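You operate a simulated robot arm through the tools that you are given. There is no shell and no other tool.

You run a simulated two-armed robot. Do the job below in one go: nothing can be reset, and whatever is moved stays where it is left.

JOB
Clear the crank winder and set its dial to High.
Fine: crank brake on, crank guide back, wound bobbin on tray N30, counter reset to 0.

The check looks at the end state, three seconds after you hand in, the way a careful person would. Anything else that was tipped, shoved, dropped, spilled or broken makes it a failure.

ROBOT AND FRAMES
Two 7-joint arms with fingered hands on one trunk that stands fixed in place. Base frame: the origin is at the foot of the trunk, x ahead of it, y to its left, z up. Lengths are in m, angles in degrees, forces in N, time in s.
The left shoulder is at [0.045, 0.171, 1.146], the right one opposite. With the tool pointing down near the work surface each hand reaches from about 0.28 to 0.76 m from the base axis, measured 20 degrees to its own side. Payload 4 kg a hand.
The tool frame of a hand sits at the grasp point between the pads (the TCP): z along the fingers, y along the line on which they close. The tips reach 0.026 m beyond it. The gripper opens to 0.132 m; its body begins 0.073 m behind the TCP. The gripper is a hand of 4 fingers: y runs from the thumb to the fingers, the wrist lies at [0, 0, -0.224] in the tool frame, and closing takes about 1.5 s.
Orientation is that of the tool frame in the base frame, as a unit quaternion [w, x, y, z]. With the fingers straight down and closing along the base's y, the tool's x points along the base's -x, its y along +y and its z along -z.

CONTROLS
- The arms move only by the tool step_arm. It takes "left_moves", "right_moves" or both (then of equal length, played together; a hand with none holds still); each is a list that holds one entry, the list of rows, each a list of 7 numbers: the turn, a rotation vector about the tool's x, y, z in units of 180 degrees (1.0 is 180 degrees), then the shift along the tool's x, y, z in units of 250 mm (1.0 is 250 mm), then the finger opening in m, from 0 to 0.132. In form: [[[wx, wy, wz, tx, ty, tz, claw], ...]]. A call has 1 to 20 rows; each row is the pose to reach, as a shift and turn from the pose commanded when the call began, along the tool's axes at that moment. A call with a number of a shift or a turn outside -1 to 1 is refused whole. Rows are played at 5 a second. More than 0.05 m and 8.6 degrees between two rows, or a gripper value outside its range, and nothing of the call is played. A pose out of reach is approached as far as the arm can. The call stops where the force on the tool passes 40 N (or 10 N more than at its start, if that is more) or the arm is blocked; 0.2 s more then pass. Each finger travels about 0.045 m/s and halts on what it meets, pressing with about 30 N; the grip force reading is that of the motor and also rises with nothing between the fingers. The clock runs only during rows and for 0.2 s after the last one: add rows that repeat a pose to give the fingers time. It gives the time, the measured TCP pose, the force on the tool (base axes), the opening and the grip force at its end, in the units of the frame above (readings bear some noise), with the torque about the TCP (base axes, N m) and any sound that the robot's microphone picked up.
- Cameras (640 x 400 px; columns grow to the right, rows downward): "scene" is now at [0.1125, 0.0442, 1.332]; the picture's right is [0.43, -0.90, -0.00], its down [-0.41, -0.20, -0.89] and it looks along [0.80, 0.38, -0.46] (base axes); focal length 345 px, centre (320, 200). "left" rides on the left gripper at [-0.068, 0.002, -0.097] in its tool frame; the picture's right is [-0.03, -1.00, 0.00], its down [0.82, -0.02, -0.58] and it looks along [0.58, -0.01, 0.82] (tool axes); focal length 270 px, centre (320, 200). "right" rides on the right gripper at [0.068, 0.002, -0.097] in its tool frame; the picture's right is [-0.03, 1.00, 0.00], its down [-0.82, -0.02, -0.58] and it looks along [-0.58, -0.01, 0.82] (tool axes); focal length 270 px, centre (320, 200). There is no depth. A picture from a camera that has moved, and an enlarged one, comes with that camera's place and axes in the base frame and with its lens. The place of the scene camera against the robot may be out by one fixed shift of up to 0.018 m in any direction.
- grab_frame(camera): a new picture of that camera. The clock stands still meanwhile.
- move_column(by): moves the trunk up (or, below 0, down) by that many m; the arms and the scene camera ride with it, the base frame stays. It gives what a move gives, with no picture.
- preshape(shape, hand): the hand has 4 fingers and takes this shape, open, in about a second: jaw (thumb against the fingers, like two jaws); tri (thumb and two fingers); tip (a fingertip pinch); poke (one finger out to press); point (the index stretched); flat (the hand flat); cup (the hand cupped); fist (a fist). The gripper value then closes the fingers along that shape, each until it touches; the sizes above hold for jaw. It gives what a move gives, with no picture.
- pan_tilt(pan, tilt): turns the head with the scene camera to pan (to the left, within 86 degrees either way) and tilt (down, from -29 to 69), counted from straight ahead of the robot (the tilt from the chest, where the trunk bows). It gives what a move gives.
- inspect(camera, box): a new picture of the part [left, top, right, bottom] of that camera's present view, enlarged. The clock stands still meanwhile.
- hand_in(): hands the job in; it is judged then, once.

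Nothing tells you positions but the pictures and the camera data. Unless the task says otherwise, let go and move clear before handing in.

The tools are called after "Call:" as a command line: name --argument value ..., lists and objects as JSON in quotes. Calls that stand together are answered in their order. step_arm: Moves the arms, as the interface text tells. Its arguments: {"type":"object","properties":{"left_moves":{"type":"array","items":{"type":"array","items":{"type":"array","items":{"type":"number"}}}},"right_moves":{"type":"array","items":{"type":"array","items":{"type":"array","items":{"type":"number"}}}}},"required":[]} The other tools are called the same way: move_column (by) moves the trunk up or down; preshape (shape, hand) gives the hand a shape; pan_tilt (pan, tilt) turns the head that bears the scene camera; grab_frame (camera) takes a picture; inspect (camera, box) takes an enlarged picture of a part of a camera's view; hand_in () hands the job in.

At the start:

```text
time_s: 0.0
left_tool_pos: [0.3322, 0.439, 1.0829]
left_tcp_rot: [0.001, 0.0, 1.0, -0.001]
left_ft_force: [-1.1, 0.5, -0.4]
left_torque: [0.01, 0.0, -0.03]
left_width: 0.132
left_finger_force: 0.1
left_shape: jaw
right_tool_pos: [0.4705, 0.0271, 1.1573]
right_tcp_rot: [0.001, 0.0, 1.0, -0.001]
right_ft_force: [-0.3, 0.1, -0.2]
right_torque: [0.01, -0.03, 0.02]
right_width: 0.1318
right_finger_force: 0.0
right_shape: jaw
trunk travel left (down, up): [-0.375, 0.38]
head pan, tilt (commanded): [25.6, 27.1]
```

scene: 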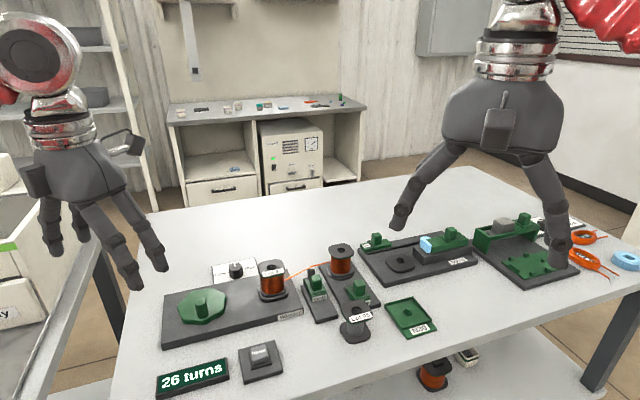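
right: 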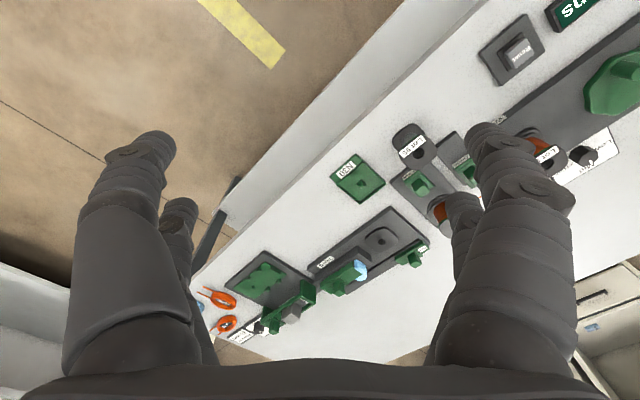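
left: 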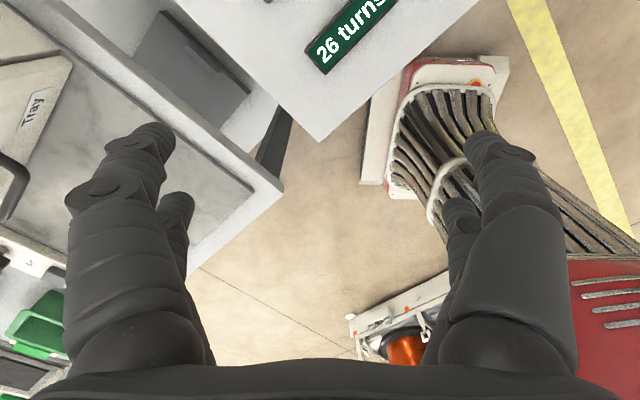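

I see a table with a winder (green octagonal crank wheel, wound bobbin, brake and guide parts, counter "26 turns", reset button, N30 tray). I'll look closer at everything before moving.

Call:
inspect --camera "scene" --box '[150, 240, 310, 340]'

Call:
inspect --camera "scene" --box '[290, 230, 450, 340]'

Call:
inspect --camera "scene" --box '[350, 200, 510, 300]'

Call:
inspect --camera "scene" --box '[460, 200, 620, 300]'

Call:
inspect --camera "scene" --box '[140, 310, 300, 400]'

```text
4.00 times, centred on (230, 290) of scene
camera zoom: at [0.1125, 0.0442, 1.332], right [0.43, -0.9, 0.0], down [-0.41, -0.2, -0.89], along [0.8, 0.38, -0.46], focal length 1380 px, centre (680, -160)
```

zoom: 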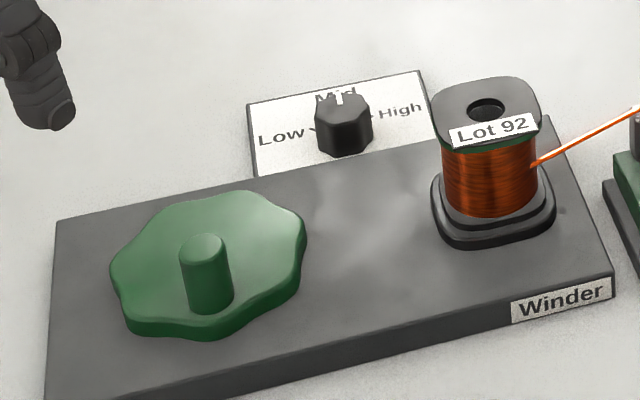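

```text
3.64 times, centred on (370, 285) of scene
camera zoom: at [0.1125, 0.0442, 1.332], right [0.43, -0.9, 0.0], down [-0.41, -0.2, -0.89], along [0.8, 0.38, -0.46], focal length 1255 px, centre (138, -109)
```

zoom: 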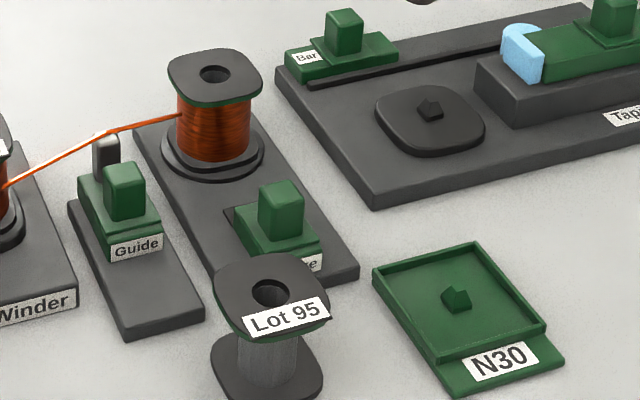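

```text
4.00 times, centred on (430, 250) of scene
camera zoom: at [0.1125, 0.0442, 1.332], right [0.43, -0.9, 0.0], down [-0.41, -0.2, -0.89], along [0.8, 0.38, -0.46], focal length 1380 px, centre (-120, 0)
```

zoom: 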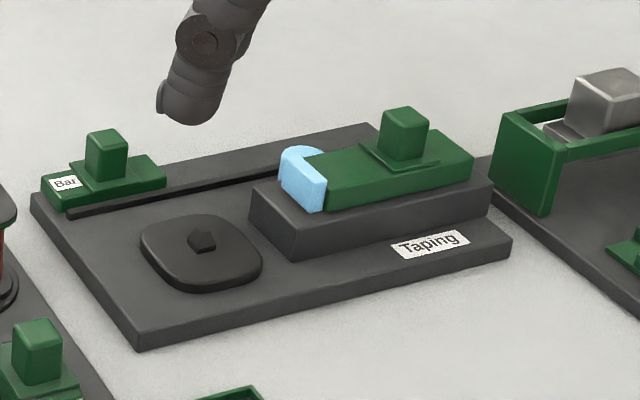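

```text
4.00 times, centred on (540, 250) of scene
camera zoom: at [0.1125, 0.0442, 1.332], right [0.43, -0.9, 0.0], down [-0.41, -0.2, -0.89], along [0.8, 0.38, -0.46], focal length 1380 px, centre (-560, 0)
```

zoom: 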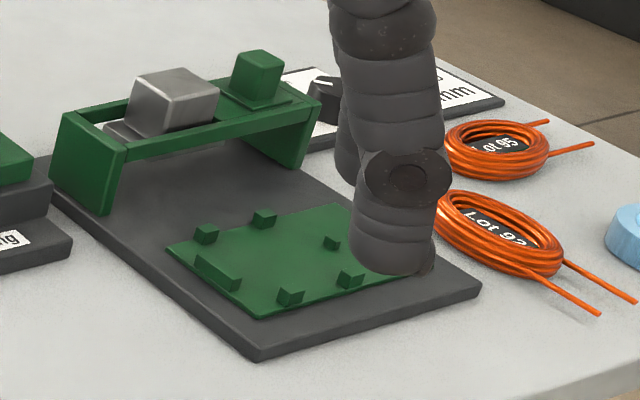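

```text
4.00 times, centred on (220, 355) of scene
camera zoom: at [0.1125, 0.0442, 1.332], right [0.43, -0.9, 0.0], down [-0.41, -0.2, -0.89], along [0.8, 0.38, -0.46], focal length 1380 px, centre (720, -420)
```

zoom: 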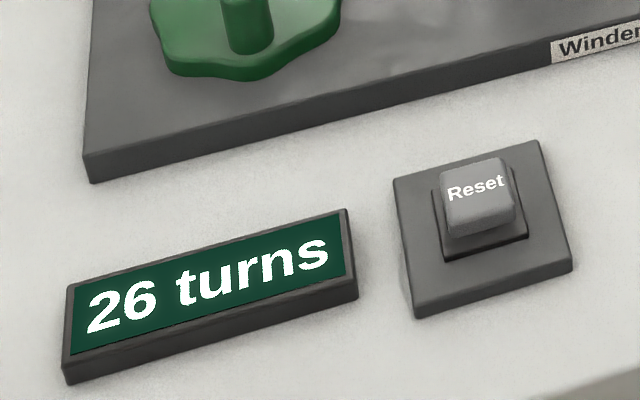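

I see the winder with the wound bobbin Lot 92, a wire running over a guide block to a supply spool with a sliding brake, the Low/Mid/High dial (now at Mid), reset button and tray N30. I'll look around the room and zoom for more markings.

Call:
pan_tilt --pan 10 --tilt 45

Call:
grab_frame --camera "scene"

```text
time_s: 0.8
left_tool_pos: [0.3321, 0.4396, 1.083]
left_tcp_rot: [0.0, 0.001, 1.0, 0.0]
left_ft_force: [0.7, 0.5, 0.1]
left_torque: [0.01, 0.01, 0.02]
left_width: 0.1321
left_finger_force: 0.1
left_shape: jaw
right_tool_pos: [0.4703, 0.0276, 1.1581]
right_tcp_rot: [0.001, 0.001, 1.0, 0.0]
right_ft_force: [0.2, -0.7, -0.2]
right_torque: [0.0, -0.02, 0.01]
right_width: 0.1318
right_finger_force: 0.0
right_shape: jaw
trunk travel left (down, up): [-0.375, 0.38]
head pan, tilt (commanded): [10.0, 45.0]
```

```text
taken
camera scene: at [0.1101, 0.0189, 1.3049], right [0.17, -0.98, 0.0], down [-0.7, -0.12, -0.71], along [0.7, 0.12, -0.71], focal length 345 px, centre (320, 200)
```

scene: 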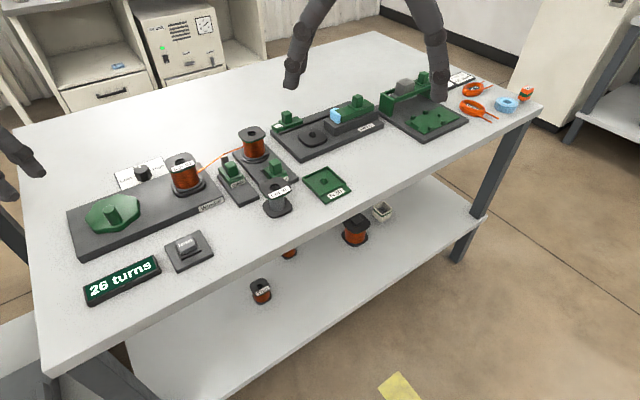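

Call:
inspect --camera "scene" --box '[60, 120, 220, 220]'

Call:
inspect --camera "scene" --box '[190, 120, 350, 220]'

Call:
inspect --camera "scene" --box '[80, 210, 240, 310]'

Call:
inspect --camera "scene" --box '[370, 60, 550, 160]'

Call:
inspect --camera "scene" --box '[220, 190, 420, 320]'

```text
4.00 times, centred on (140, 170) of scene
camera zoom: at [0.1101, 0.0189, 1.3049], right [0.17, -0.98, 0.0], down [-0.7, -0.12, -0.71], along [0.7, 0.12, -0.71], focal length 1380 px, centre (1040, 320)
```

zoom: 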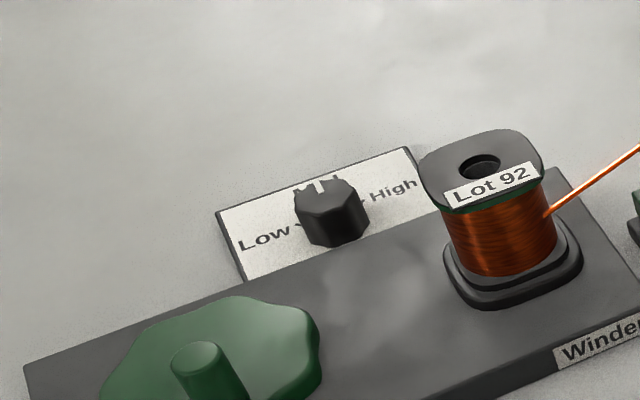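

```text
4.00 times, centred on (270, 170) of scene
camera zoom: at [0.1101, 0.0189, 1.3049], right [0.17, -0.98, 0.0], down [-0.7, -0.12, -0.71], along [0.7, 0.12, -0.71], focal length 1380 px, centre (520, 320)
```

zoom: 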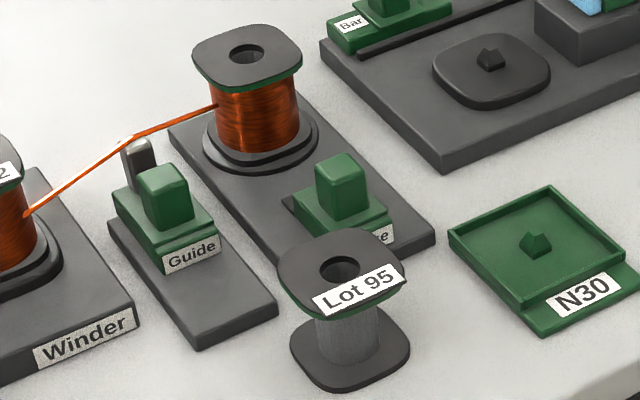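

```text
4.00 times, centred on (160, 260) of scene
camera zoom: at [0.1101, 0.0189, 1.3049], right [0.17, -0.98, 0.0], down [-0.7, -0.12, -0.71], along [0.7, 0.12, -0.71], focal length 1380 px, centre (960, -40)
```

zoom: 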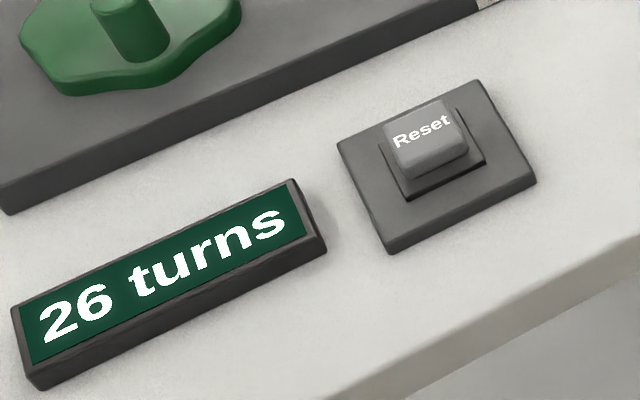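

```text
3.56 times, centred on (460, 110) of scene
camera zoom: at [0.1101, 0.0189, 1.3049], right [0.17, -0.98, 0.0], down [-0.7, -0.12, -0.71], along [0.7, 0.12, -0.71], focal length 1227 px, centre (-178, 520)
```

zoom: 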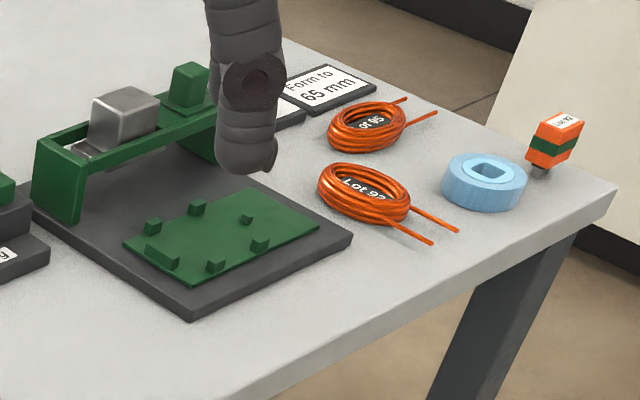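

```text
3.08 times, centred on (320, 255) of scene
camera zoom: at [0.1101, 0.0189, 1.3049], right [0.17, -0.98, 0.0], down [-0.7, -0.12, -0.71], along [0.7, 0.12, -0.71], focal length 1062 px, centre (320, 31)
```

zoom: 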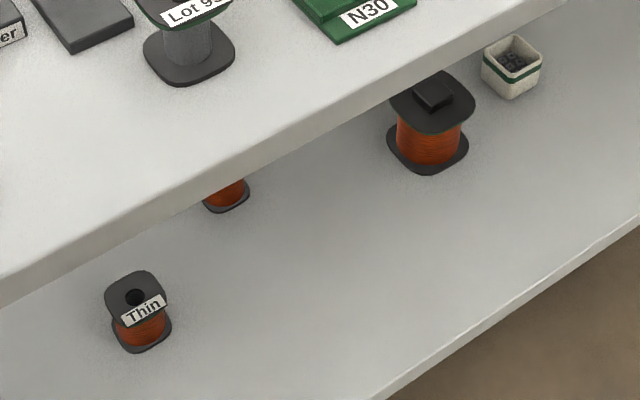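

The table sits rotated about 45° to me, roughly 0.77 m high; the winder objects lie in front-left. I'll use the right wrist camera's enlarged views to triangulate and read the sliders.

Call:
inspect --camera "right" --box '[320, 100, 480, 200]'

Call:
inspect --camera "right" --box '[470, 0, 640, 106]'

Call:
inspect --camera "right" --box '[300, 130, 540, 280]'

Call:
inspect --camera "scene" --box '[200, 140, 300, 220]'

```text
4.00 times, centred on (400, 150) of right
camera zoom: at [0.4025, 0.0308, 1.2545], right [0.03, 1.0, 0.0], down [0.82, -0.02, 0.58], along [0.58, -0.01, -0.82], focal length 1081 px, centre (0, 400)
```

zoom: 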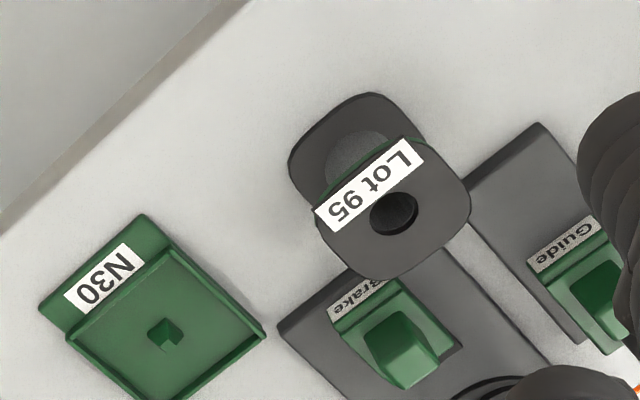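

```text
3.76 times, centred on (555, 53) of right
camera zoom: at [0.4025, 0.0308, 1.2545], right [0.03, 1.0, 0.0], down [0.82, -0.02, 0.58], along [0.58, -0.01, -0.82], focal length 1018 px, centre (-565, 753)
```

zoom: 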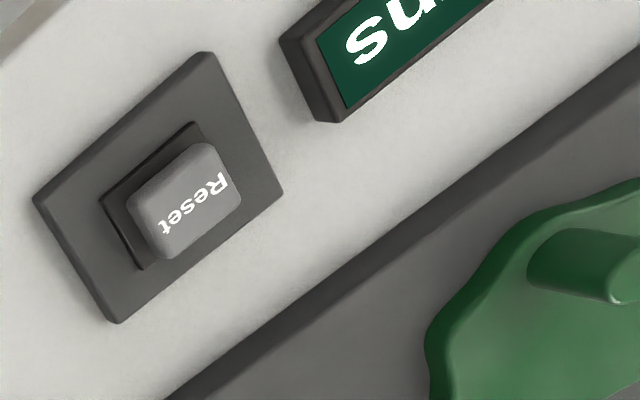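

```text
2.67 times, centred on (420, 205) of right
camera zoom: at [0.4025, 0.0308, 1.2545], right [0.03, 1.0, 0.0], down [0.82, -0.02, 0.58], along [0.58, -0.01, -0.82], focal length 721 px, centre (53, 187)
```

zoom: 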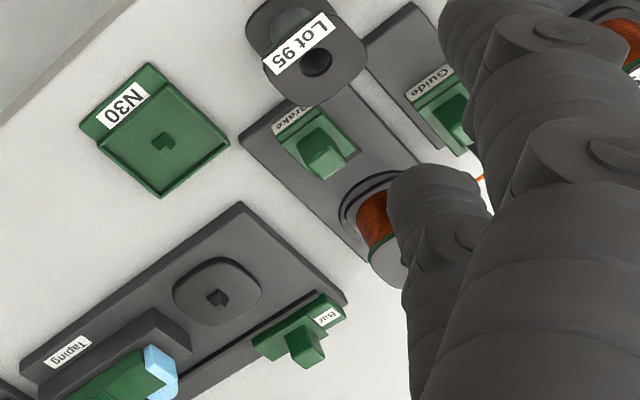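

```text
5.00 times, centred on (250, 180) of scene
camera zoom: at [0.1101, 0.0189, 1.3049], right [0.17, -0.98, 0.0], down [-0.7, -0.12, -0.71], along [0.7, 0.12, -0.71], focal length 1725 px, centre (670, 300)
```

zoom: 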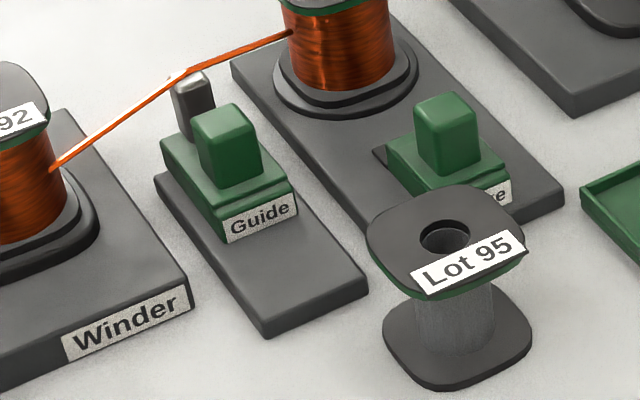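

The brake seems to sit in a shallow dark slot; I'll enlarge it more to see which way it travels.

Call:
inspect --camera "right" --box '[385, 155, 465, 205]'

Call:
inspect --camera "scene" --box '[225, 120, 305, 200]'

Call:
inspect --camera "scene" --box '[110, 145, 170, 185]'

Call:
inspect --camera "scene" --box '[300, 160, 360, 210]'

```text
8.00 times, centred on (425, 180) of right
camera zoom: at [0.4025, 0.0308, 1.2545], right [0.03, 1.0, 0.0], down [0.82, -0.02, 0.58], along [0.58, -0.01, -0.82], focal length 2162 px, centre (-520, 360)
```

zoom: 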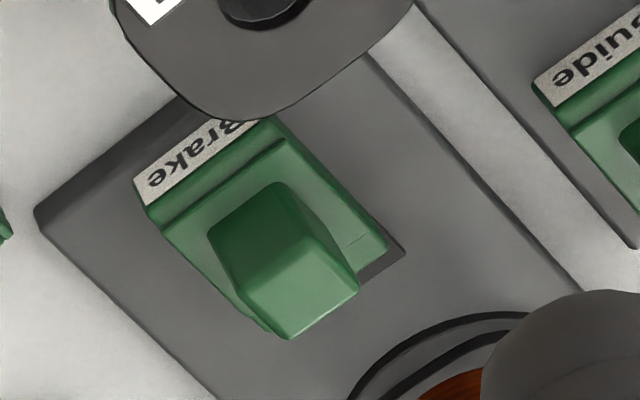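

```text
5.00 times, centred on (265, 160) of scene
camera zoom: at [0.1101, 0.0189, 1.3049], right [0.17, -0.98, 0.0], down [-0.7, -0.12, -0.71], along [0.7, 0.12, -0.71], focal length 1725 px, centre (595, 400)
```

zoom: 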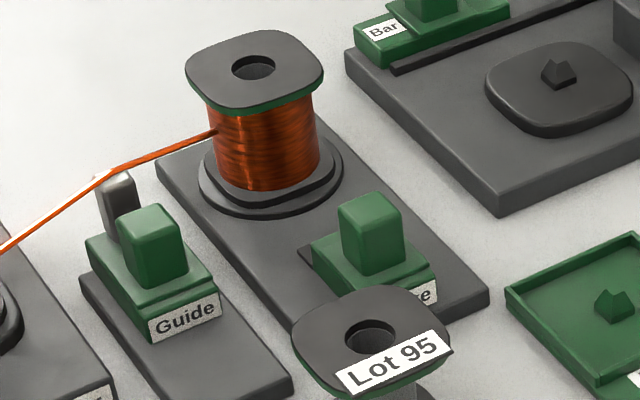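

```text
10.00 times, centred on (140, 165) of scene
camera zoom: at [0.1101, 0.0189, 1.3049], right [0.17, -0.98, 0.0], down [-0.7, -0.12, -0.71], along [0.7, 0.12, -0.71], focal length 3450 px, centre (2120, 550)
```

zoom: 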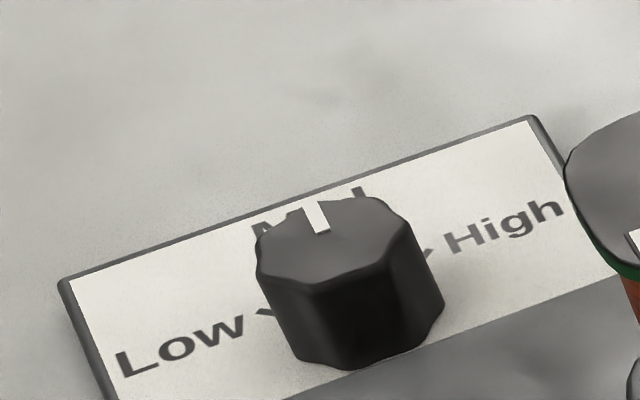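

```text
8.00 times, centred on (330, 185) of scene
camera zoom: at [0.1101, 0.0189, 1.3049], right [0.17, -0.98, 0.0], down [-0.7, -0.12, -0.71], along [0.7, 0.12, -0.71], focal length 2760 px, centre (240, 320)
```

zoom: 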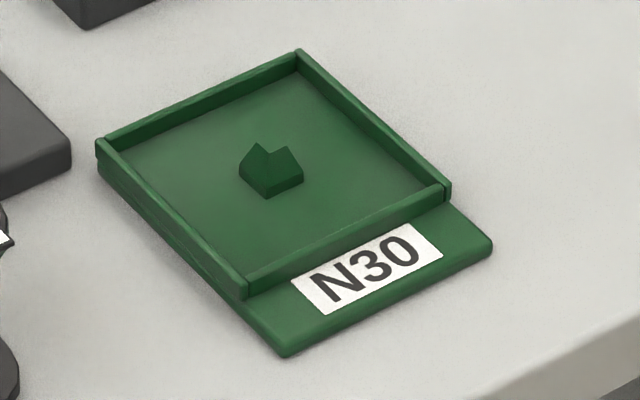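

The tray N30 has a small notched peg, so I'll check the bobbin hole's shape and the spindle for keying.

Call:
inspect --camera "scene" --box '[160, 145, 216, 201]'

Call:
inspect --camera "scene" --box '[255, 175, 301, 221]'

Call:
inspect --camera "scene" --box '[290, 110, 350, 160]'

Call:
inspect --camera "right" --box '[395, 115, 445, 155]'

Call:
inspect --camera "right" --box '[330, 150, 390, 210]'

```text
7.14 times, centred on (188, 173) of scene
camera zoom: at [0.1101, 0.0189, 1.3049], right [0.17, -0.98, 0.0], down [-0.7, -0.12, -0.71], along [0.7, 0.12, -0.71], focal length 2464 px, centre (1263, 393)
```

zoom: 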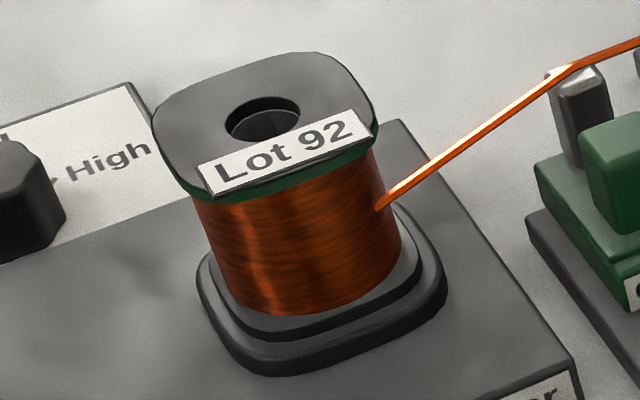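

```text
8.70 times, centred on (278, 198) of scene
camera zoom: at [0.1101, 0.0189, 1.3049], right [0.17, -0.98, 0.0], down [-0.7, -0.12, -0.71], along [0.7, 0.12, -0.71], focal length 3000 px, centre (685, 217)
```

zoom: 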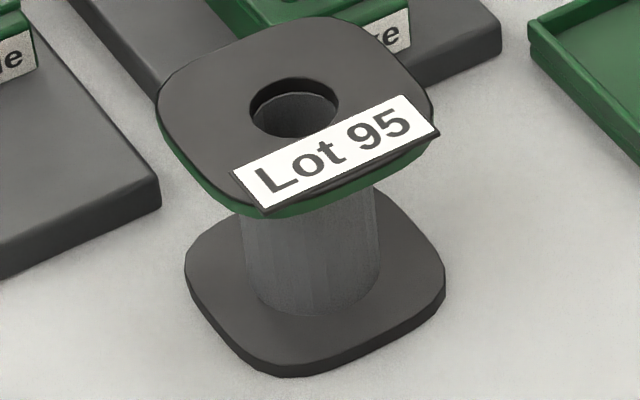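

```text
8.00 times, centred on (320, 135) of scene
camera zoom: at [0.1101, 0.0189, 1.3049], right [0.17, -0.98, 0.0], down [-0.7, -0.12, -0.71], along [0.7, 0.12, -0.71], focal length 2760 px, centre (320, 720)
```

zoom: 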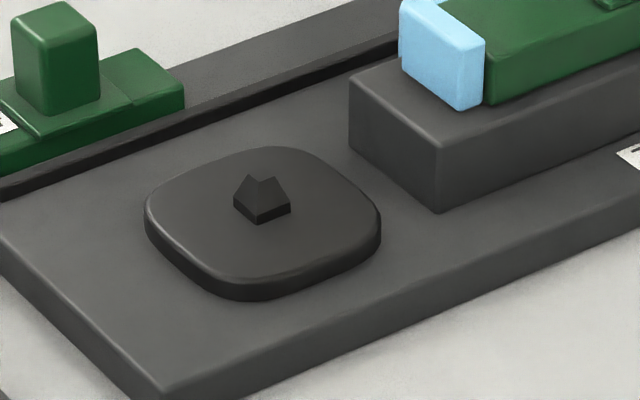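

```text
10.00 times, centred on (420, 135) of right
camera zoom: at [0.4025, 0.0308, 1.2545], right [0.03, 1.0, 0.0], down [0.82, -0.02, 0.58], along [0.58, -0.01, -0.82], focal length 2703 px, centre (-680, 850)
```

zoom: 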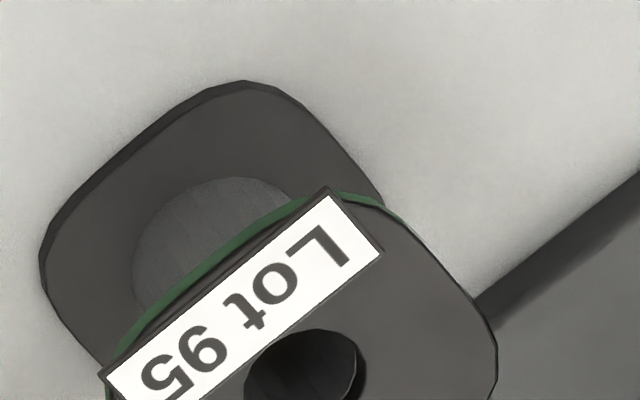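

```text
6.67 times, centred on (360, 180) of right
camera zoom: at [0.4025, 0.0308, 1.2545], right [0.03, 1.0, 0.0], down [0.82, -0.02, 0.58], along [0.58, -0.01, -0.82], focal length 1802 px, centre (53, 333)
```

zoom: 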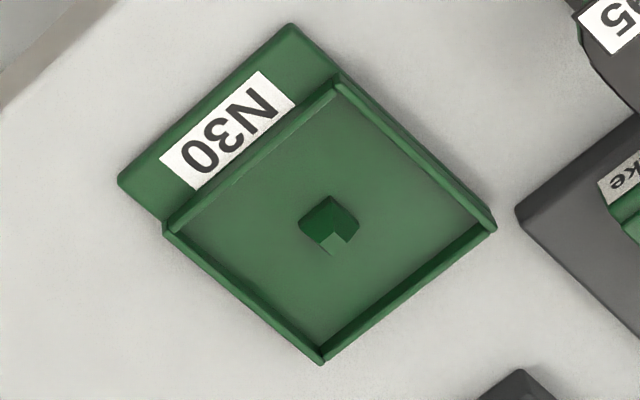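

The tray peg is a small tapered square, ~13 mm; the bobbin hole is round, ~21 mm, so no key. Now I'll look at the left hand itself to learn finger size.

Call:
pan_tilt --pan 45 --tilt 35

Call:
grab_frame --camera "scene"

```text
time_s: 1.8
left_tool_pos: [0.3325, 0.4396, 1.0839]
left_tcp_rot: [0.0, 0.0, 1.0, 0.0]
left_ft_force: [0.5, -0.1, -0.7]
left_torque: [-0.01, 0.01, -0.02]
left_width: 0.1317
left_finger_force: 0.1
left_shape: jaw
right_tool_pos: [0.4703, 0.0285, 1.1578]
right_tcp_rot: [0.0, 0.0, 1.0, 0.0]
right_ft_force: [0.3, -0.4, 0.5]
right_torque: [0.02, -0.01, 0.0]
right_width: 0.1318
right_finger_force: 0.0
right_shape: jaw
trunk travel left (down, up): [-0.375, 0.38]
head pan, tilt (commanded): [45.0, 35.0]
```

```text
taken
camera scene: at [0.0923, 0.0669, 1.3196], right [0.71, -0.71, 0.0], down [-0.41, -0.41, -0.82], along [0.58, 0.58, -0.57], focal length 345 px, centre (320, 200)
```

scene: 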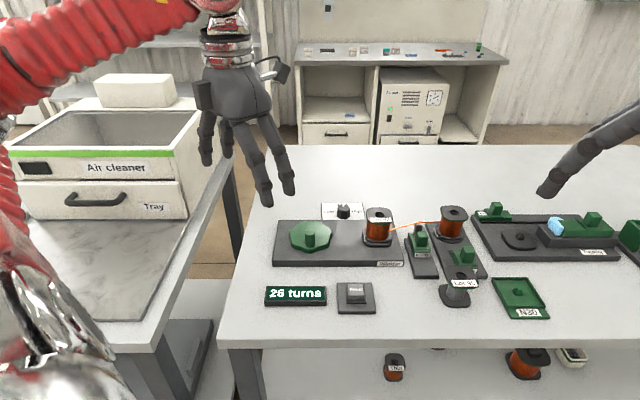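

Now square-on to the table at pan 45°, which makes geometry simple. I'll zoom on the hand and on the stations.

Call:
inspect --camera "scene" --box '[180, 30, 320, 220]'

Call:
inspect --camera "scene" --box '[260, 190, 420, 320]'

Call:
inspect --camera "scene" --box '[400, 195, 560, 325]'

Call:
inspect --camera "scene" --box '[395, 200, 495, 310]'

```text
2.11 times, centred on (250, 125) of scene
camera zoom: at [0.0923, 0.0669, 1.3196], right [0.71, -0.71, 0.0], down [-0.41, -0.41, -0.82], along [0.58, 0.58, -0.57], focal length 726 px, centre (467, 358)
```

zoom: 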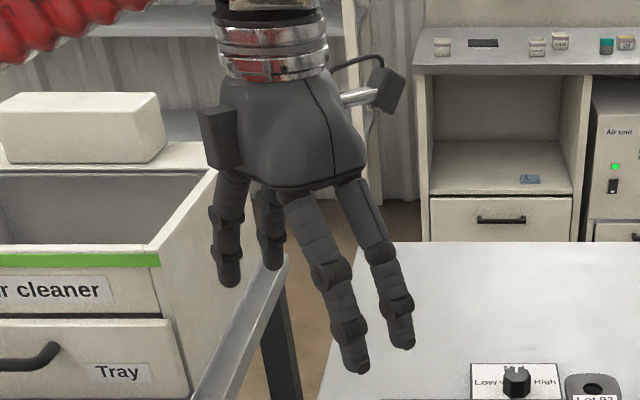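

```text
3.08 times, centred on (340, 255) of scene
camera zoom: at [0.0923, 0.0669, 1.3196], right [0.71, -0.71, 0.0], down [-0.41, -0.41, -0.82], along [0.58, 0.58, -0.57], focal length 1062 px, centre (258, 31)
```

zoom: 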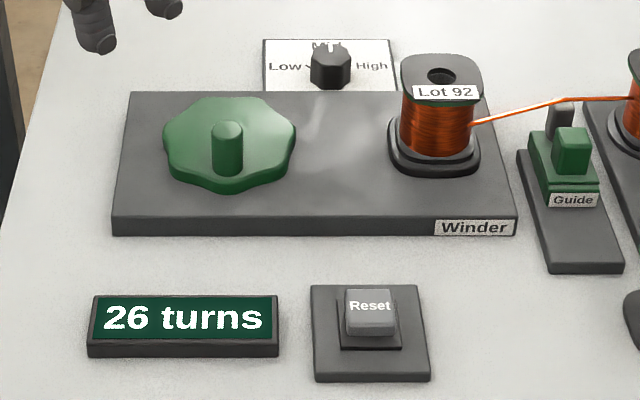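

```text
3.08 times, centred on (480, 260) of scene
camera zoom: at [0.0923, 0.0669, 1.3196], right [0.71, -0.71, 0.0], down [-0.41, -0.41, -0.82], along [0.58, 0.58, -0.57], focal length 1062 px, centre (-172, 15)
```

zoom: 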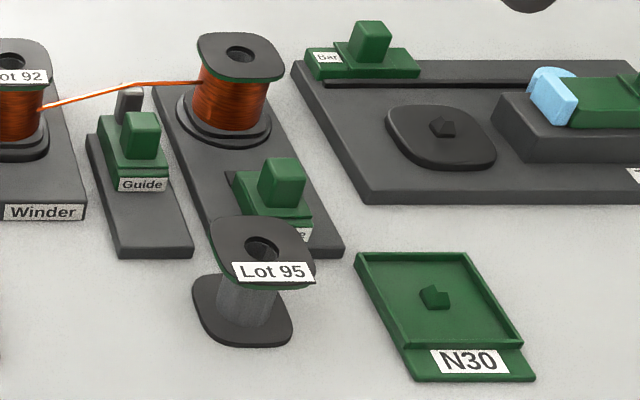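

```text
3.64 times, centred on (445, 255) of scene
camera zoom: at [0.0923, 0.0669, 1.3196], right [0.71, -0.71, 0.0], down [-0.41, -0.41, -0.82], along [0.58, 0.58, -0.57], focal length 1255 px, centre (-134, 0)
```

zoom: 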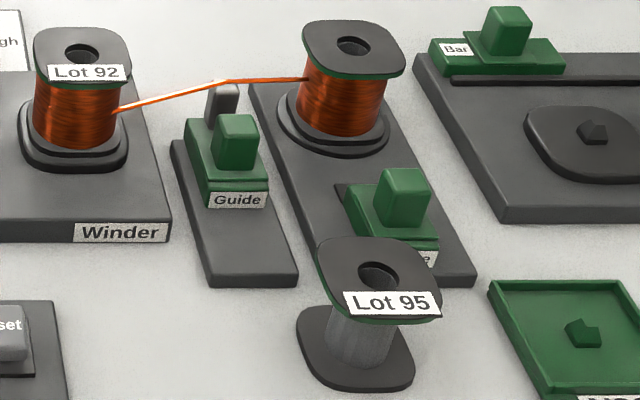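

The layout is clear. I'll try the hand shapes in the air to see finger geometry — first "tip" on the left hand.

Call:
preshape --shape "tip" --hand "left"

Call:
inspect --camera "scene" --box '[180, 30, 320, 220]'

Call:
grab_frame --camera "left"

```text
time_s: 2.7
left_tool_pos: [0.3335, 0.4392, 1.083]
left_tcp_rot: [0.0, 0.001, 1.0, 0.0]
left_ft_force: [0.4, -0.1, -1.1]
left_torque: [0.02, 0.0, 0.0]
left_width: 0.132
left_finger_force: 0.0
left_shape: tip
right_tool_pos: [0.4709, 0.0279, 1.1571]
right_tcp_rot: [0.0, -0.001, 1.0, 0.0]
right_ft_force: [0.4, -0.4, 0.4]
right_torque: [0.02, -0.01, 0.0]
right_width: 0.1319
right_finger_force: 0.1
right_shape: jaw
trunk travel left (down, up): [-0.375, 0.38]
head pan, tilt (commanded): [45.0, 35.0]
```

```text
2.11 times, centred on (250, 125) of scene
camera zoom: at [0.0923, 0.067, 1.3196], right [0.71, -0.71, 0.0], down [-0.41, -0.41, -0.82], along [0.58, 0.58, -0.57], focal length 726 px, centre (467, 358)
```

zoom: 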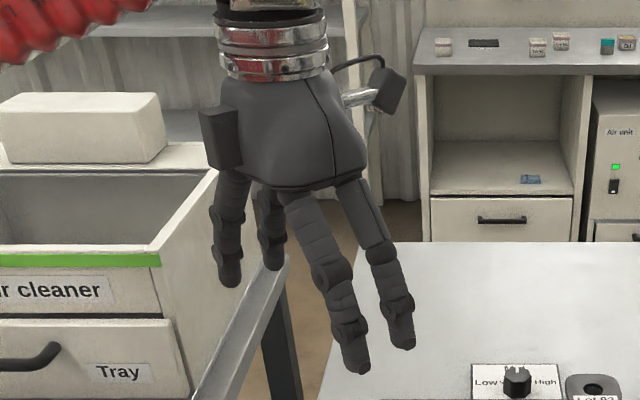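

```text
taken
camera left: at [0.3994, 0.4403, 1.1787], right [0.03, -1.0, 0.0], down [-0.82, -0.02, 0.58], along [-0.58, -0.01, -0.82], focal length 270 px, centre (320, 200)
```

left: 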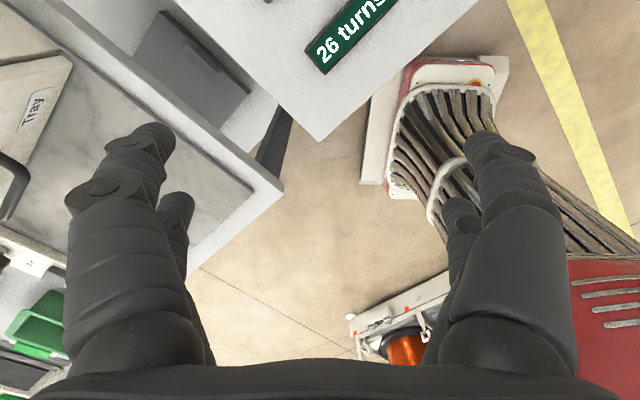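

Open shapes look alike; I'll close the hand in the air in "tip" to see where the tips meet.

Call:
step_arm --left_moves '[[[0, 0, 0, 0, 0, 0, 0.0], [0, 0, 0, 0, 0, 0, 0.0], [0, 0, 0, 0, 0, 0, 0.0], [0, 0, 0, 0, 0, 0, 0.0], [0, 0, 0, 0, 0, 0, 0.0], [0, 0, 0, 0, 0, 0, 0.0], [0, 0, 0, 0, 0, 0, 0.0], [0, 0, 0, 0, 0, 0, 0.0], [0, 0, 0, 0, 0, 0, 0.0]]]'

Call:
inspect --camera "scene" --box '[180, 30, 320, 220]'

Call:
grab_frame --camera "left"

```text
time_s: 4.7
left_tool_pos: [0.3321, 0.4404, 1.0829]
left_tcp_rot: [0.0, 0.0, 1.0, 0.0]
left_ft_force: [0.0, -0.1, -0.5]
left_torque: [-0.03, 0.01, 0.0]
left_width: 0.0001
left_finger_force: 29.9
left_shape: tip
right_tool_pos: [0.4693, 0.0284, 1.1572]
right_tcp_rot: [0.0, -0.001, 1.0, 0.001]
right_ft_force: [-0.3, -0.7, 0.3]
right_torque: [-0.01, 0.0, 0.02]
right_width: 0.1321
right_finger_force: 0.1
right_shape: jaw
trunk travel left (down, up): [-0.375, 0.38]
head pan, tilt (commanded): [45.0, 35.0]
```

```text
2.11 times, centred on (250, 125) of scene
camera zoom: at [0.0923, 0.067, 1.3196], right [0.71, -0.71, 0.0], down [-0.41, -0.41, -0.82], along [0.58, 0.58, -0.57], focal length 726 px, centre (467, 358)
```

zoom: 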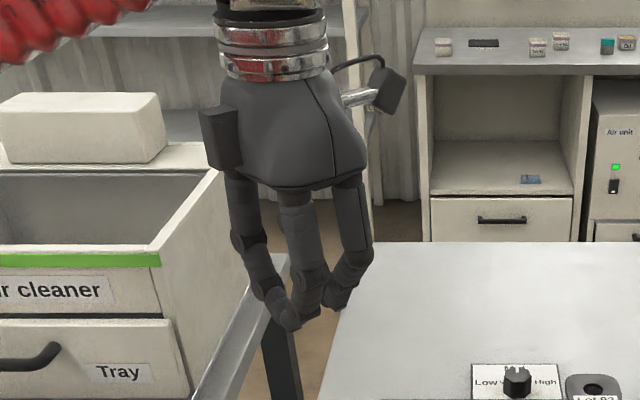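

```text
taken
camera left: at [0.3994, 0.4403, 1.1787], right [0.03, -1.0, 0.0], down [-0.82, -0.02, 0.58], along [-0.58, -0.01, -0.82], focal length 270 px, centre (320, 200)
```

left: 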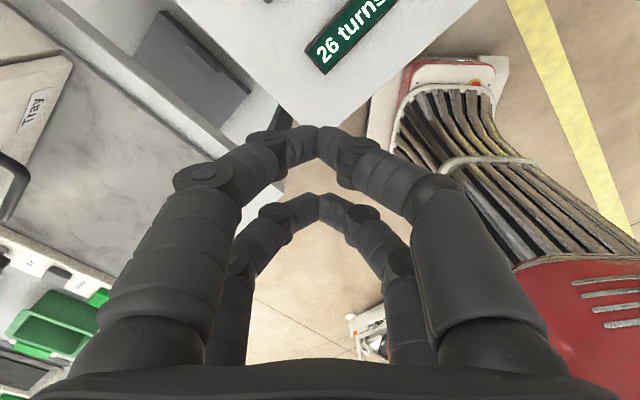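

In "tip" the two finger pairs meet about 35–40 mm apart. I'll look at "poke", "point", "fist" and "tri" too, since the button and sliders may suit one finger.

Call:
preshape --shape "poke" --hand "left"

Call:
step_arm --left_moves '[[[0, 0, 0, 0, 0, 0, 0.0], [0, 0, 0, 0, 0, 0, 0.0], [0, 0, 0, 0, 0, 0, 0.0], [0, 0, 0, 0, 0, 0, 0.0], [0, 0, 0, 0, 0, 0, 0.0], [0, 0, 0, 0, 0, 0, 0.0], [0, 0, 0, 0, 0, 0, 0.0], [0, 0, 0, 0, 0, 0, 0.0], [0, 0, 0, 0, 0, 0, 0.0]]]'

Call:
inspect --camera "scene" --box '[180, 30, 320, 220]'

Call:
grab_frame --camera "left"

Call:
preshape --shape "tri" --hand "left"

Call:
step_arm --left_moves '[[[0, 0, 0, 0, 0, 0, 0.0], [0, 0, 0, 0, 0, 0, 0.0], [0, 0, 0, 0, 0, 0, 0.0], [0, 0, 0, 0, 0, 0, 0.0], [0, 0, 0, 0, 0, 0, 0.0], [0, 0, 0, 0, 0, 0, 0.0], [0, 0, 0, 0, 0, 0, 0.0], [0, 0, 0, 0, 0, 0, 0.0], [0, 0, 0, 0, 0, 0, 0.0]]]'

Call:
inspect --camera "scene" --box '[180, 30, 320, 220]'

Call:
grab_frame --camera "left"

```text
time_s: 5.6
left_tool_pos: [0.332, 0.4392, 1.0825]
left_tcp_rot: [-0.001, 0.0, 1.0, -0.001]
left_ft_force: [-0.4, 0.0, 1.0]
left_torque: [-0.03, 0.0, -0.02]
left_width: 0.0
left_finger_force: 0.1
left_shape: poke
right_tool_pos: [0.4712, 0.0282, 1.1575]
right_tcp_rot: [0.0, 0.0, 1.0, 0.0]
right_ft_force: [-1.1, 0.2, 0.7]
right_torque: [-0.01, 0.01, -0.01]
right_width: 0.1319
right_finger_force: 0.1
right_shape: jaw
trunk travel left (down, up): [-0.375, 0.38]
head pan, tilt (commanded): [45.0, 35.0]
```

```text
time_s: 7.6
left_tool_pos: [0.3335, 0.44, 1.0838]
left_tcp_rot: [-0.001, 0.0, 1.0, -0.001]
left_ft_force: [0.5, -1.0, -0.2]
left_torque: [0.03, -0.04, 0.0]
left_width: 0.0
left_finger_force: 0.0
left_shape: poke
right_tool_pos: [0.4713, 0.0294, 1.1577]
right_tcp_rot: [0.0, 0.0, 1.0, 0.0]
right_ft_force: [0.2, 0.1, -0.5]
right_torque: [0.0, 0.01, 0.01]
right_width: 0.1316
right_finger_force: 0.0
right_shape: jaw
trunk travel left (down, up): [-0.375, 0.38]
head pan, tilt (commanded): [45.0, 35.0]
```

```text
2.11 times, centred on (250, 125) of scene
camera zoom: at [0.0923, 0.067, 1.3196], right [0.71, -0.71, 0.0], down [-0.41, -0.41, -0.82], along [0.58, 0.58, -0.57], focal length 726 px, centre (467, 358)
```

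zoom: 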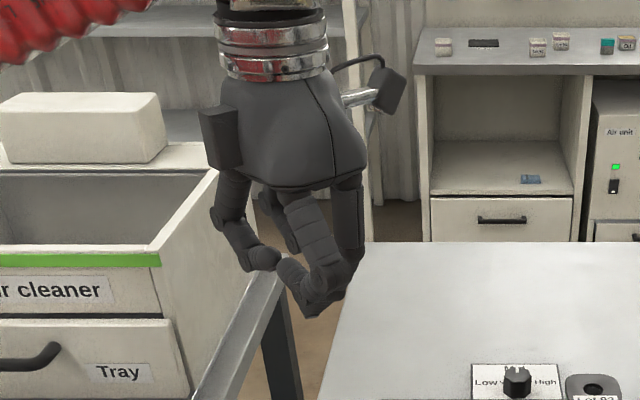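

```text
taken
camera left: at [0.3994, 0.4403, 1.1787], right [0.03, -1.0, 0.0], down [-0.82, -0.02, 0.58], along [-0.58, -0.01, -0.82], focal length 270 px, centre (320, 200)
```

left: 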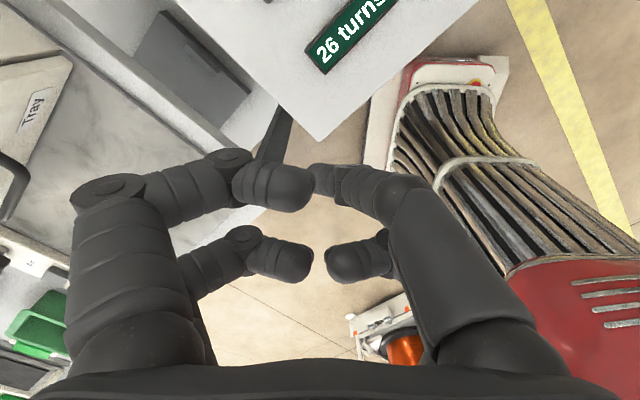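

```text
time_s: 8.5
left_tool_pos: [0.3332, 0.4398, 1.0827]
left_tcp_rot: [0.0, 0.0, 1.0, 0.0]
left_ft_force: [-0.1, -0.4, 0.2]
left_torque: [0.01, 0.0, 0.0]
left_width: 0.132
left_finger_force: 0.0
left_shape: tri
right_tool_pos: [0.4709, 0.0289, 1.1572]
right_tcp_rot: [0.0, 0.0, 1.0, 0.0]
right_ft_force: [0.5, -0.1, 0.1]
right_torque: [0.0, -0.03, 0.01]
right_width: 0.1318
right_finger_force: 0.0
right_shape: jaw
trunk travel left (down, up): [-0.375, 0.38]
head pan, tilt (commanded): [45.0, 35.0]
```

```text
time_s: 10.5
left_tool_pos: [0.3323, 0.4397, 1.0832]
left_tcp_rot: [0.0, 0.0, 1.0, 0.0]
left_ft_force: [0.1, 0.6, -0.6]
left_torque: [0.01, 0.0, 0.01]
left_width: 0.0002
left_finger_force: 29.7
left_shape: tri
right_tool_pos: [0.4698, 0.0279, 1.1576]
right_tcp_rot: [0.0, 0.001, 1.0, -0.001]
right_ft_force: [0.6, 0.4, 0.1]
right_torque: [0.03, 0.02, 0.04]
right_width: 0.1319
right_finger_force: 0.0
right_shape: jaw
trunk travel left (down, up): [-0.375, 0.38]
head pan, tilt (commanded): [45.0, 35.0]
```

```text
2.11 times, centred on (250, 125) of scene
camera zoom: at [0.0923, 0.067, 1.3196], right [0.71, -0.71, 0.0], down [-0.41, -0.41, -0.82], along [0.58, 0.58, -0.57], focal length 726 px, centre (467, 358)
```

zoom: 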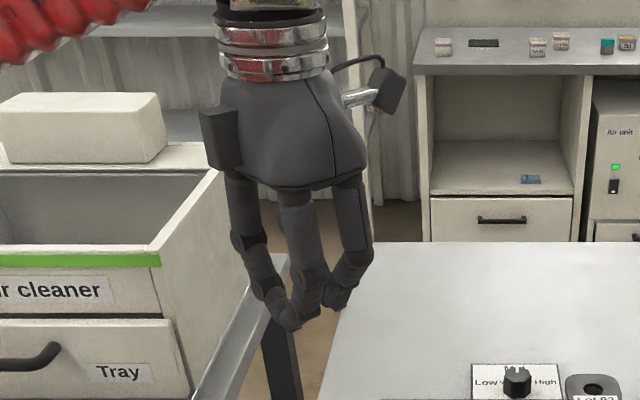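

```text
taken
camera left: at [0.3994, 0.4403, 1.1787], right [0.03, -1.0, 0.0], down [-0.82, -0.02, 0.58], along [-0.58, -0.01, -0.82], focal length 270 px, centre (320, 200)
```

left: 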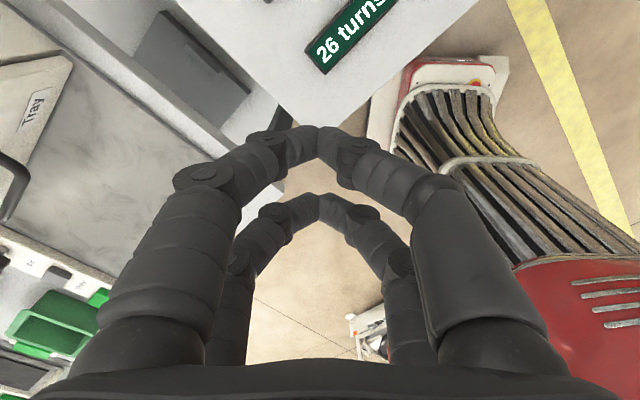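

"Tri" closes like "tip"; "poke" leaves one finger lower. Check "jaw" closed and "point" and "fist".

Call:
preshape --shape "point" --hand "left"

Call:
inspect --camera "scene" --box '[180, 30, 320, 220]'

Call:
grab_frame --camera "left"

Call:
preshape --shape "fist" --hand "left"

Call:
inspect --camera "scene" --box '[180, 30, 320, 220]'

Call:
grab_frame --camera "left"

Call:
preshape --shape "jaw" --hand "left"

Call:
step_arm --left_moves '[[[0, 0, 0, 0, 0, 0, 0.0], [0, 0, 0, 0, 0, 0, 0.0], [0, 0, 0, 0, 0, 0, 0.0], [0, 0, 0, 0, 0, 0, 0.0], [0, 0, 0, 0, 0, 0, 0.0], [0, 0, 0, 0, 0, 0, 0.0], [0, 0, 0, 0, 0, 0, 0.0], [0, 0, 0, 0, 0, 0, 0.0], [0, 0, 0, 0, 0, 0, 0.0]]]'

Call:
inspect --camera "scene" --box '[180, 30, 320, 220]'

Call:
grab_frame --camera "left"

```text
time_s: 11.4
left_tool_pos: [0.3329, 0.4403, 1.0827]
left_tcp_rot: [0.0, 0.001, 1.0, 0.0]
left_ft_force: [-0.5, -1.1, 0.4]
left_torque: [-0.01, -0.03, -0.02]
left_width: 0.0
left_finger_force: 0.0
left_shape: point
right_tool_pos: [0.4695, 0.0289, 1.1575]
right_tcp_rot: [0.0, 0.0, 1.0, 0.0]
right_ft_force: [0.2, -0.5, 0.2]
right_torque: [0.0, -0.02, 0.01]
right_width: 0.132
right_finger_force: 0.0
right_shape: jaw
trunk travel left (down, up): [-0.375, 0.38]
head pan, tilt (commanded): [45.0, 35.0]
```

```text
2.11 times, centred on (250, 125) of scene
camera zoom: at [0.0923, 0.067, 1.3196], right [0.71, -0.71, 0.0], down [-0.41, -0.41, -0.82], along [0.58, 0.58, -0.57], focal length 726 px, centre (467, 358)
```

zoom: 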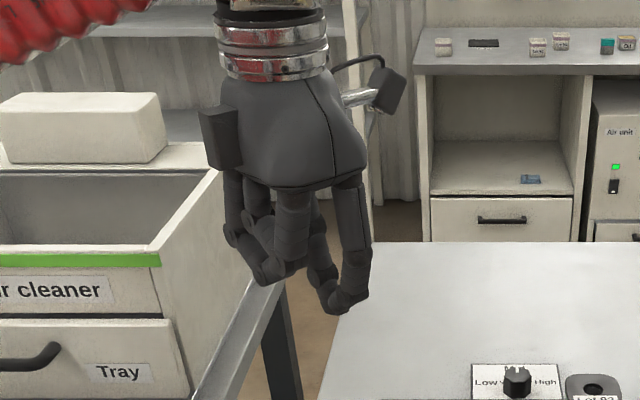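

```text
taken
camera left: at [0.3994, 0.4403, 1.1787], right [0.03, -1.0, 0.0], down [-0.82, -0.02, 0.58], along [-0.58, -0.01, -0.82], focal length 270 px, centre (320, 200)
```

left: 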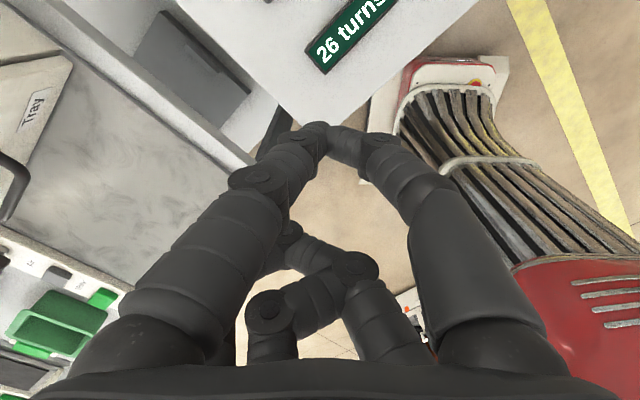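

```text
time_s: 12.3
left_tool_pos: [0.3311, 0.44, 1.0831]
left_tcp_rot: [0.0, 0.0, 1.0, -0.001]
left_ft_force: [0.3, -0.2, -1.0]
left_torque: [-0.02, 0.02, 0.0]
left_width: 0.0
left_finger_force: 0.1
left_shape: fist
right_tool_pos: [0.4708, 0.028, 1.1582]
right_tcp_rot: [-0.001, 0.0, 1.0, 0.0]
right_ft_force: [0.9, 0.4, 0.3]
right_torque: [0.04, 0.02, 0.0]
right_width: 0.1319
right_finger_force: 0.1
right_shape: jaw
trunk travel left (down, up): [-0.375, 0.38]
head pan, tilt (commanded): [45.0, 35.0]
```

```text
2.11 times, centred on (250, 125) of scene
camera zoom: at [0.0923, 0.067, 1.3196], right [0.71, -0.71, 0.0], down [-0.41, -0.41, -0.82], along [0.58, 0.58, -0.57], focal length 726 px, centre (467, 358)
```

zoom: 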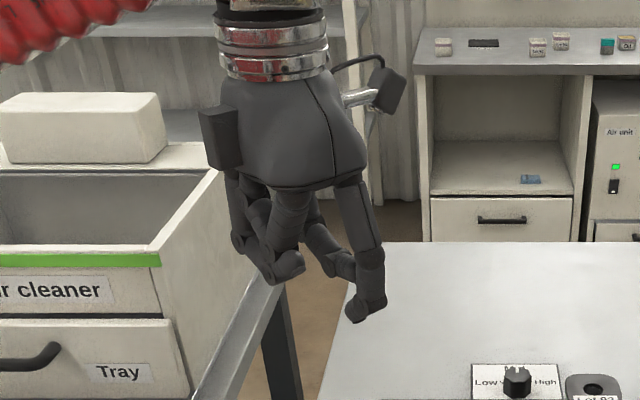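

```text
taken
camera left: at [0.3994, 0.4403, 1.1787], right [0.03, -1.0, 0.0], down [-0.82, -0.02, 0.58], along [-0.58, -0.01, -0.82], focal length 270 px, centre (320, 200)
```

left: 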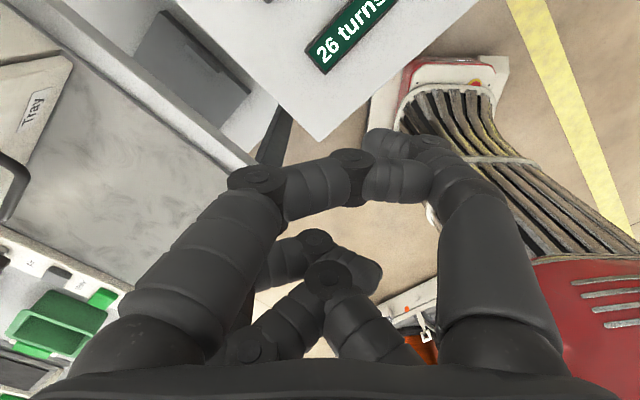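

```text
time_s: 13.2
left_tool_pos: [0.3323, 0.4405, 1.0829]
left_tcp_rot: [-0.001, 0.001, 1.0, 0.0]
left_ft_force: [0.0, -0.2, 0.9]
left_torque: [0.0, -0.03, -0.01]
left_width: 0.1319
left_finger_force: 0.1
left_shape: jaw
right_tool_pos: [0.4703, 0.0284, 1.1571]
right_tcp_rot: [-0.001, 0.001, 1.0, 0.0]
right_ft_force: [0.7, -0.2, -0.5]
right_torque: [0.05, -0.02, -0.01]
right_width: 0.132
right_finger_force: 0.1
right_shape: jaw
trunk travel left (down, up): [-0.375, 0.38]
head pan, tilt (commanded): [45.0, 35.0]
```

```text
time_s: 15.2
left_tool_pos: [0.3323, 0.441, 1.0823]
left_tcp_rot: [0.0, 0.0, 1.0, 0.0]
left_ft_force: [1.0, -0.5, -0.3]
left_torque: [0.04, 0.0, -0.01]
left_width: 0.0
left_finger_force: 29.7
left_shape: jaw
right_tool_pos: [0.471, 0.0283, 1.1571]
right_tcp_rot: [-0.001, 0.001, 1.0, 0.0]
right_ft_force: [-0.2, 0.2, 0.9]
right_torque: [-0.01, 0.0, -0.01]
right_width: 0.1319
right_finger_force: 0.0
right_shape: jaw
trunk travel left (down, up): [-0.375, 0.38]
head pan, tilt (commanded): [45.0, 35.0]
```

```text
2.11 times, centred on (250, 125) of scene
camera zoom: at [0.0923, 0.067, 1.3196], right [0.71, -0.71, 0.0], down [-0.41, -0.41, -0.82], along [0.58, 0.58, -0.57], focal length 726 px, centre (467, 358)
```

zoom: 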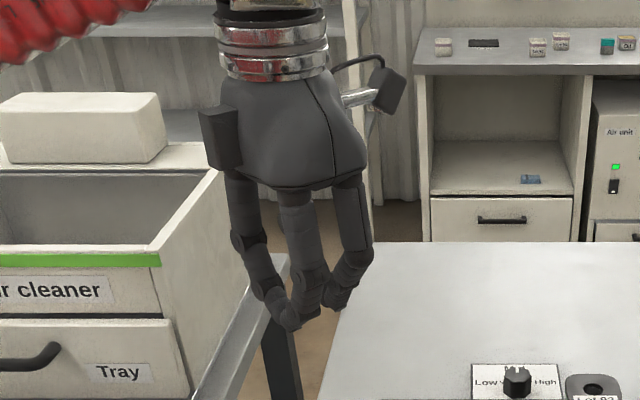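

```text
taken
camera left: at [0.3994, 0.4403, 1.1787], right [0.03, -1.0, 0.0], down [-0.82, -0.02, 0.58], along [-0.58, -0.01, -0.82], focal length 270 px, centre (320, 200)
```

left: 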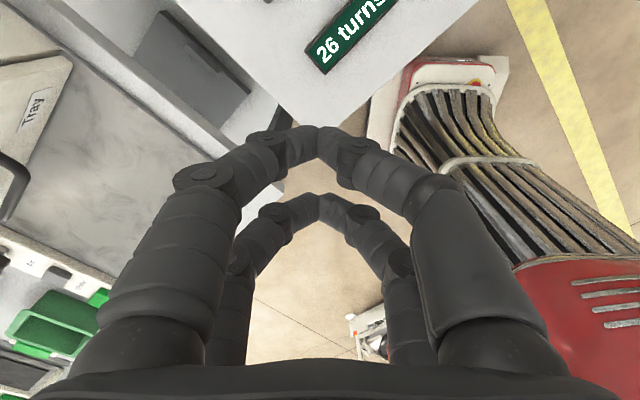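

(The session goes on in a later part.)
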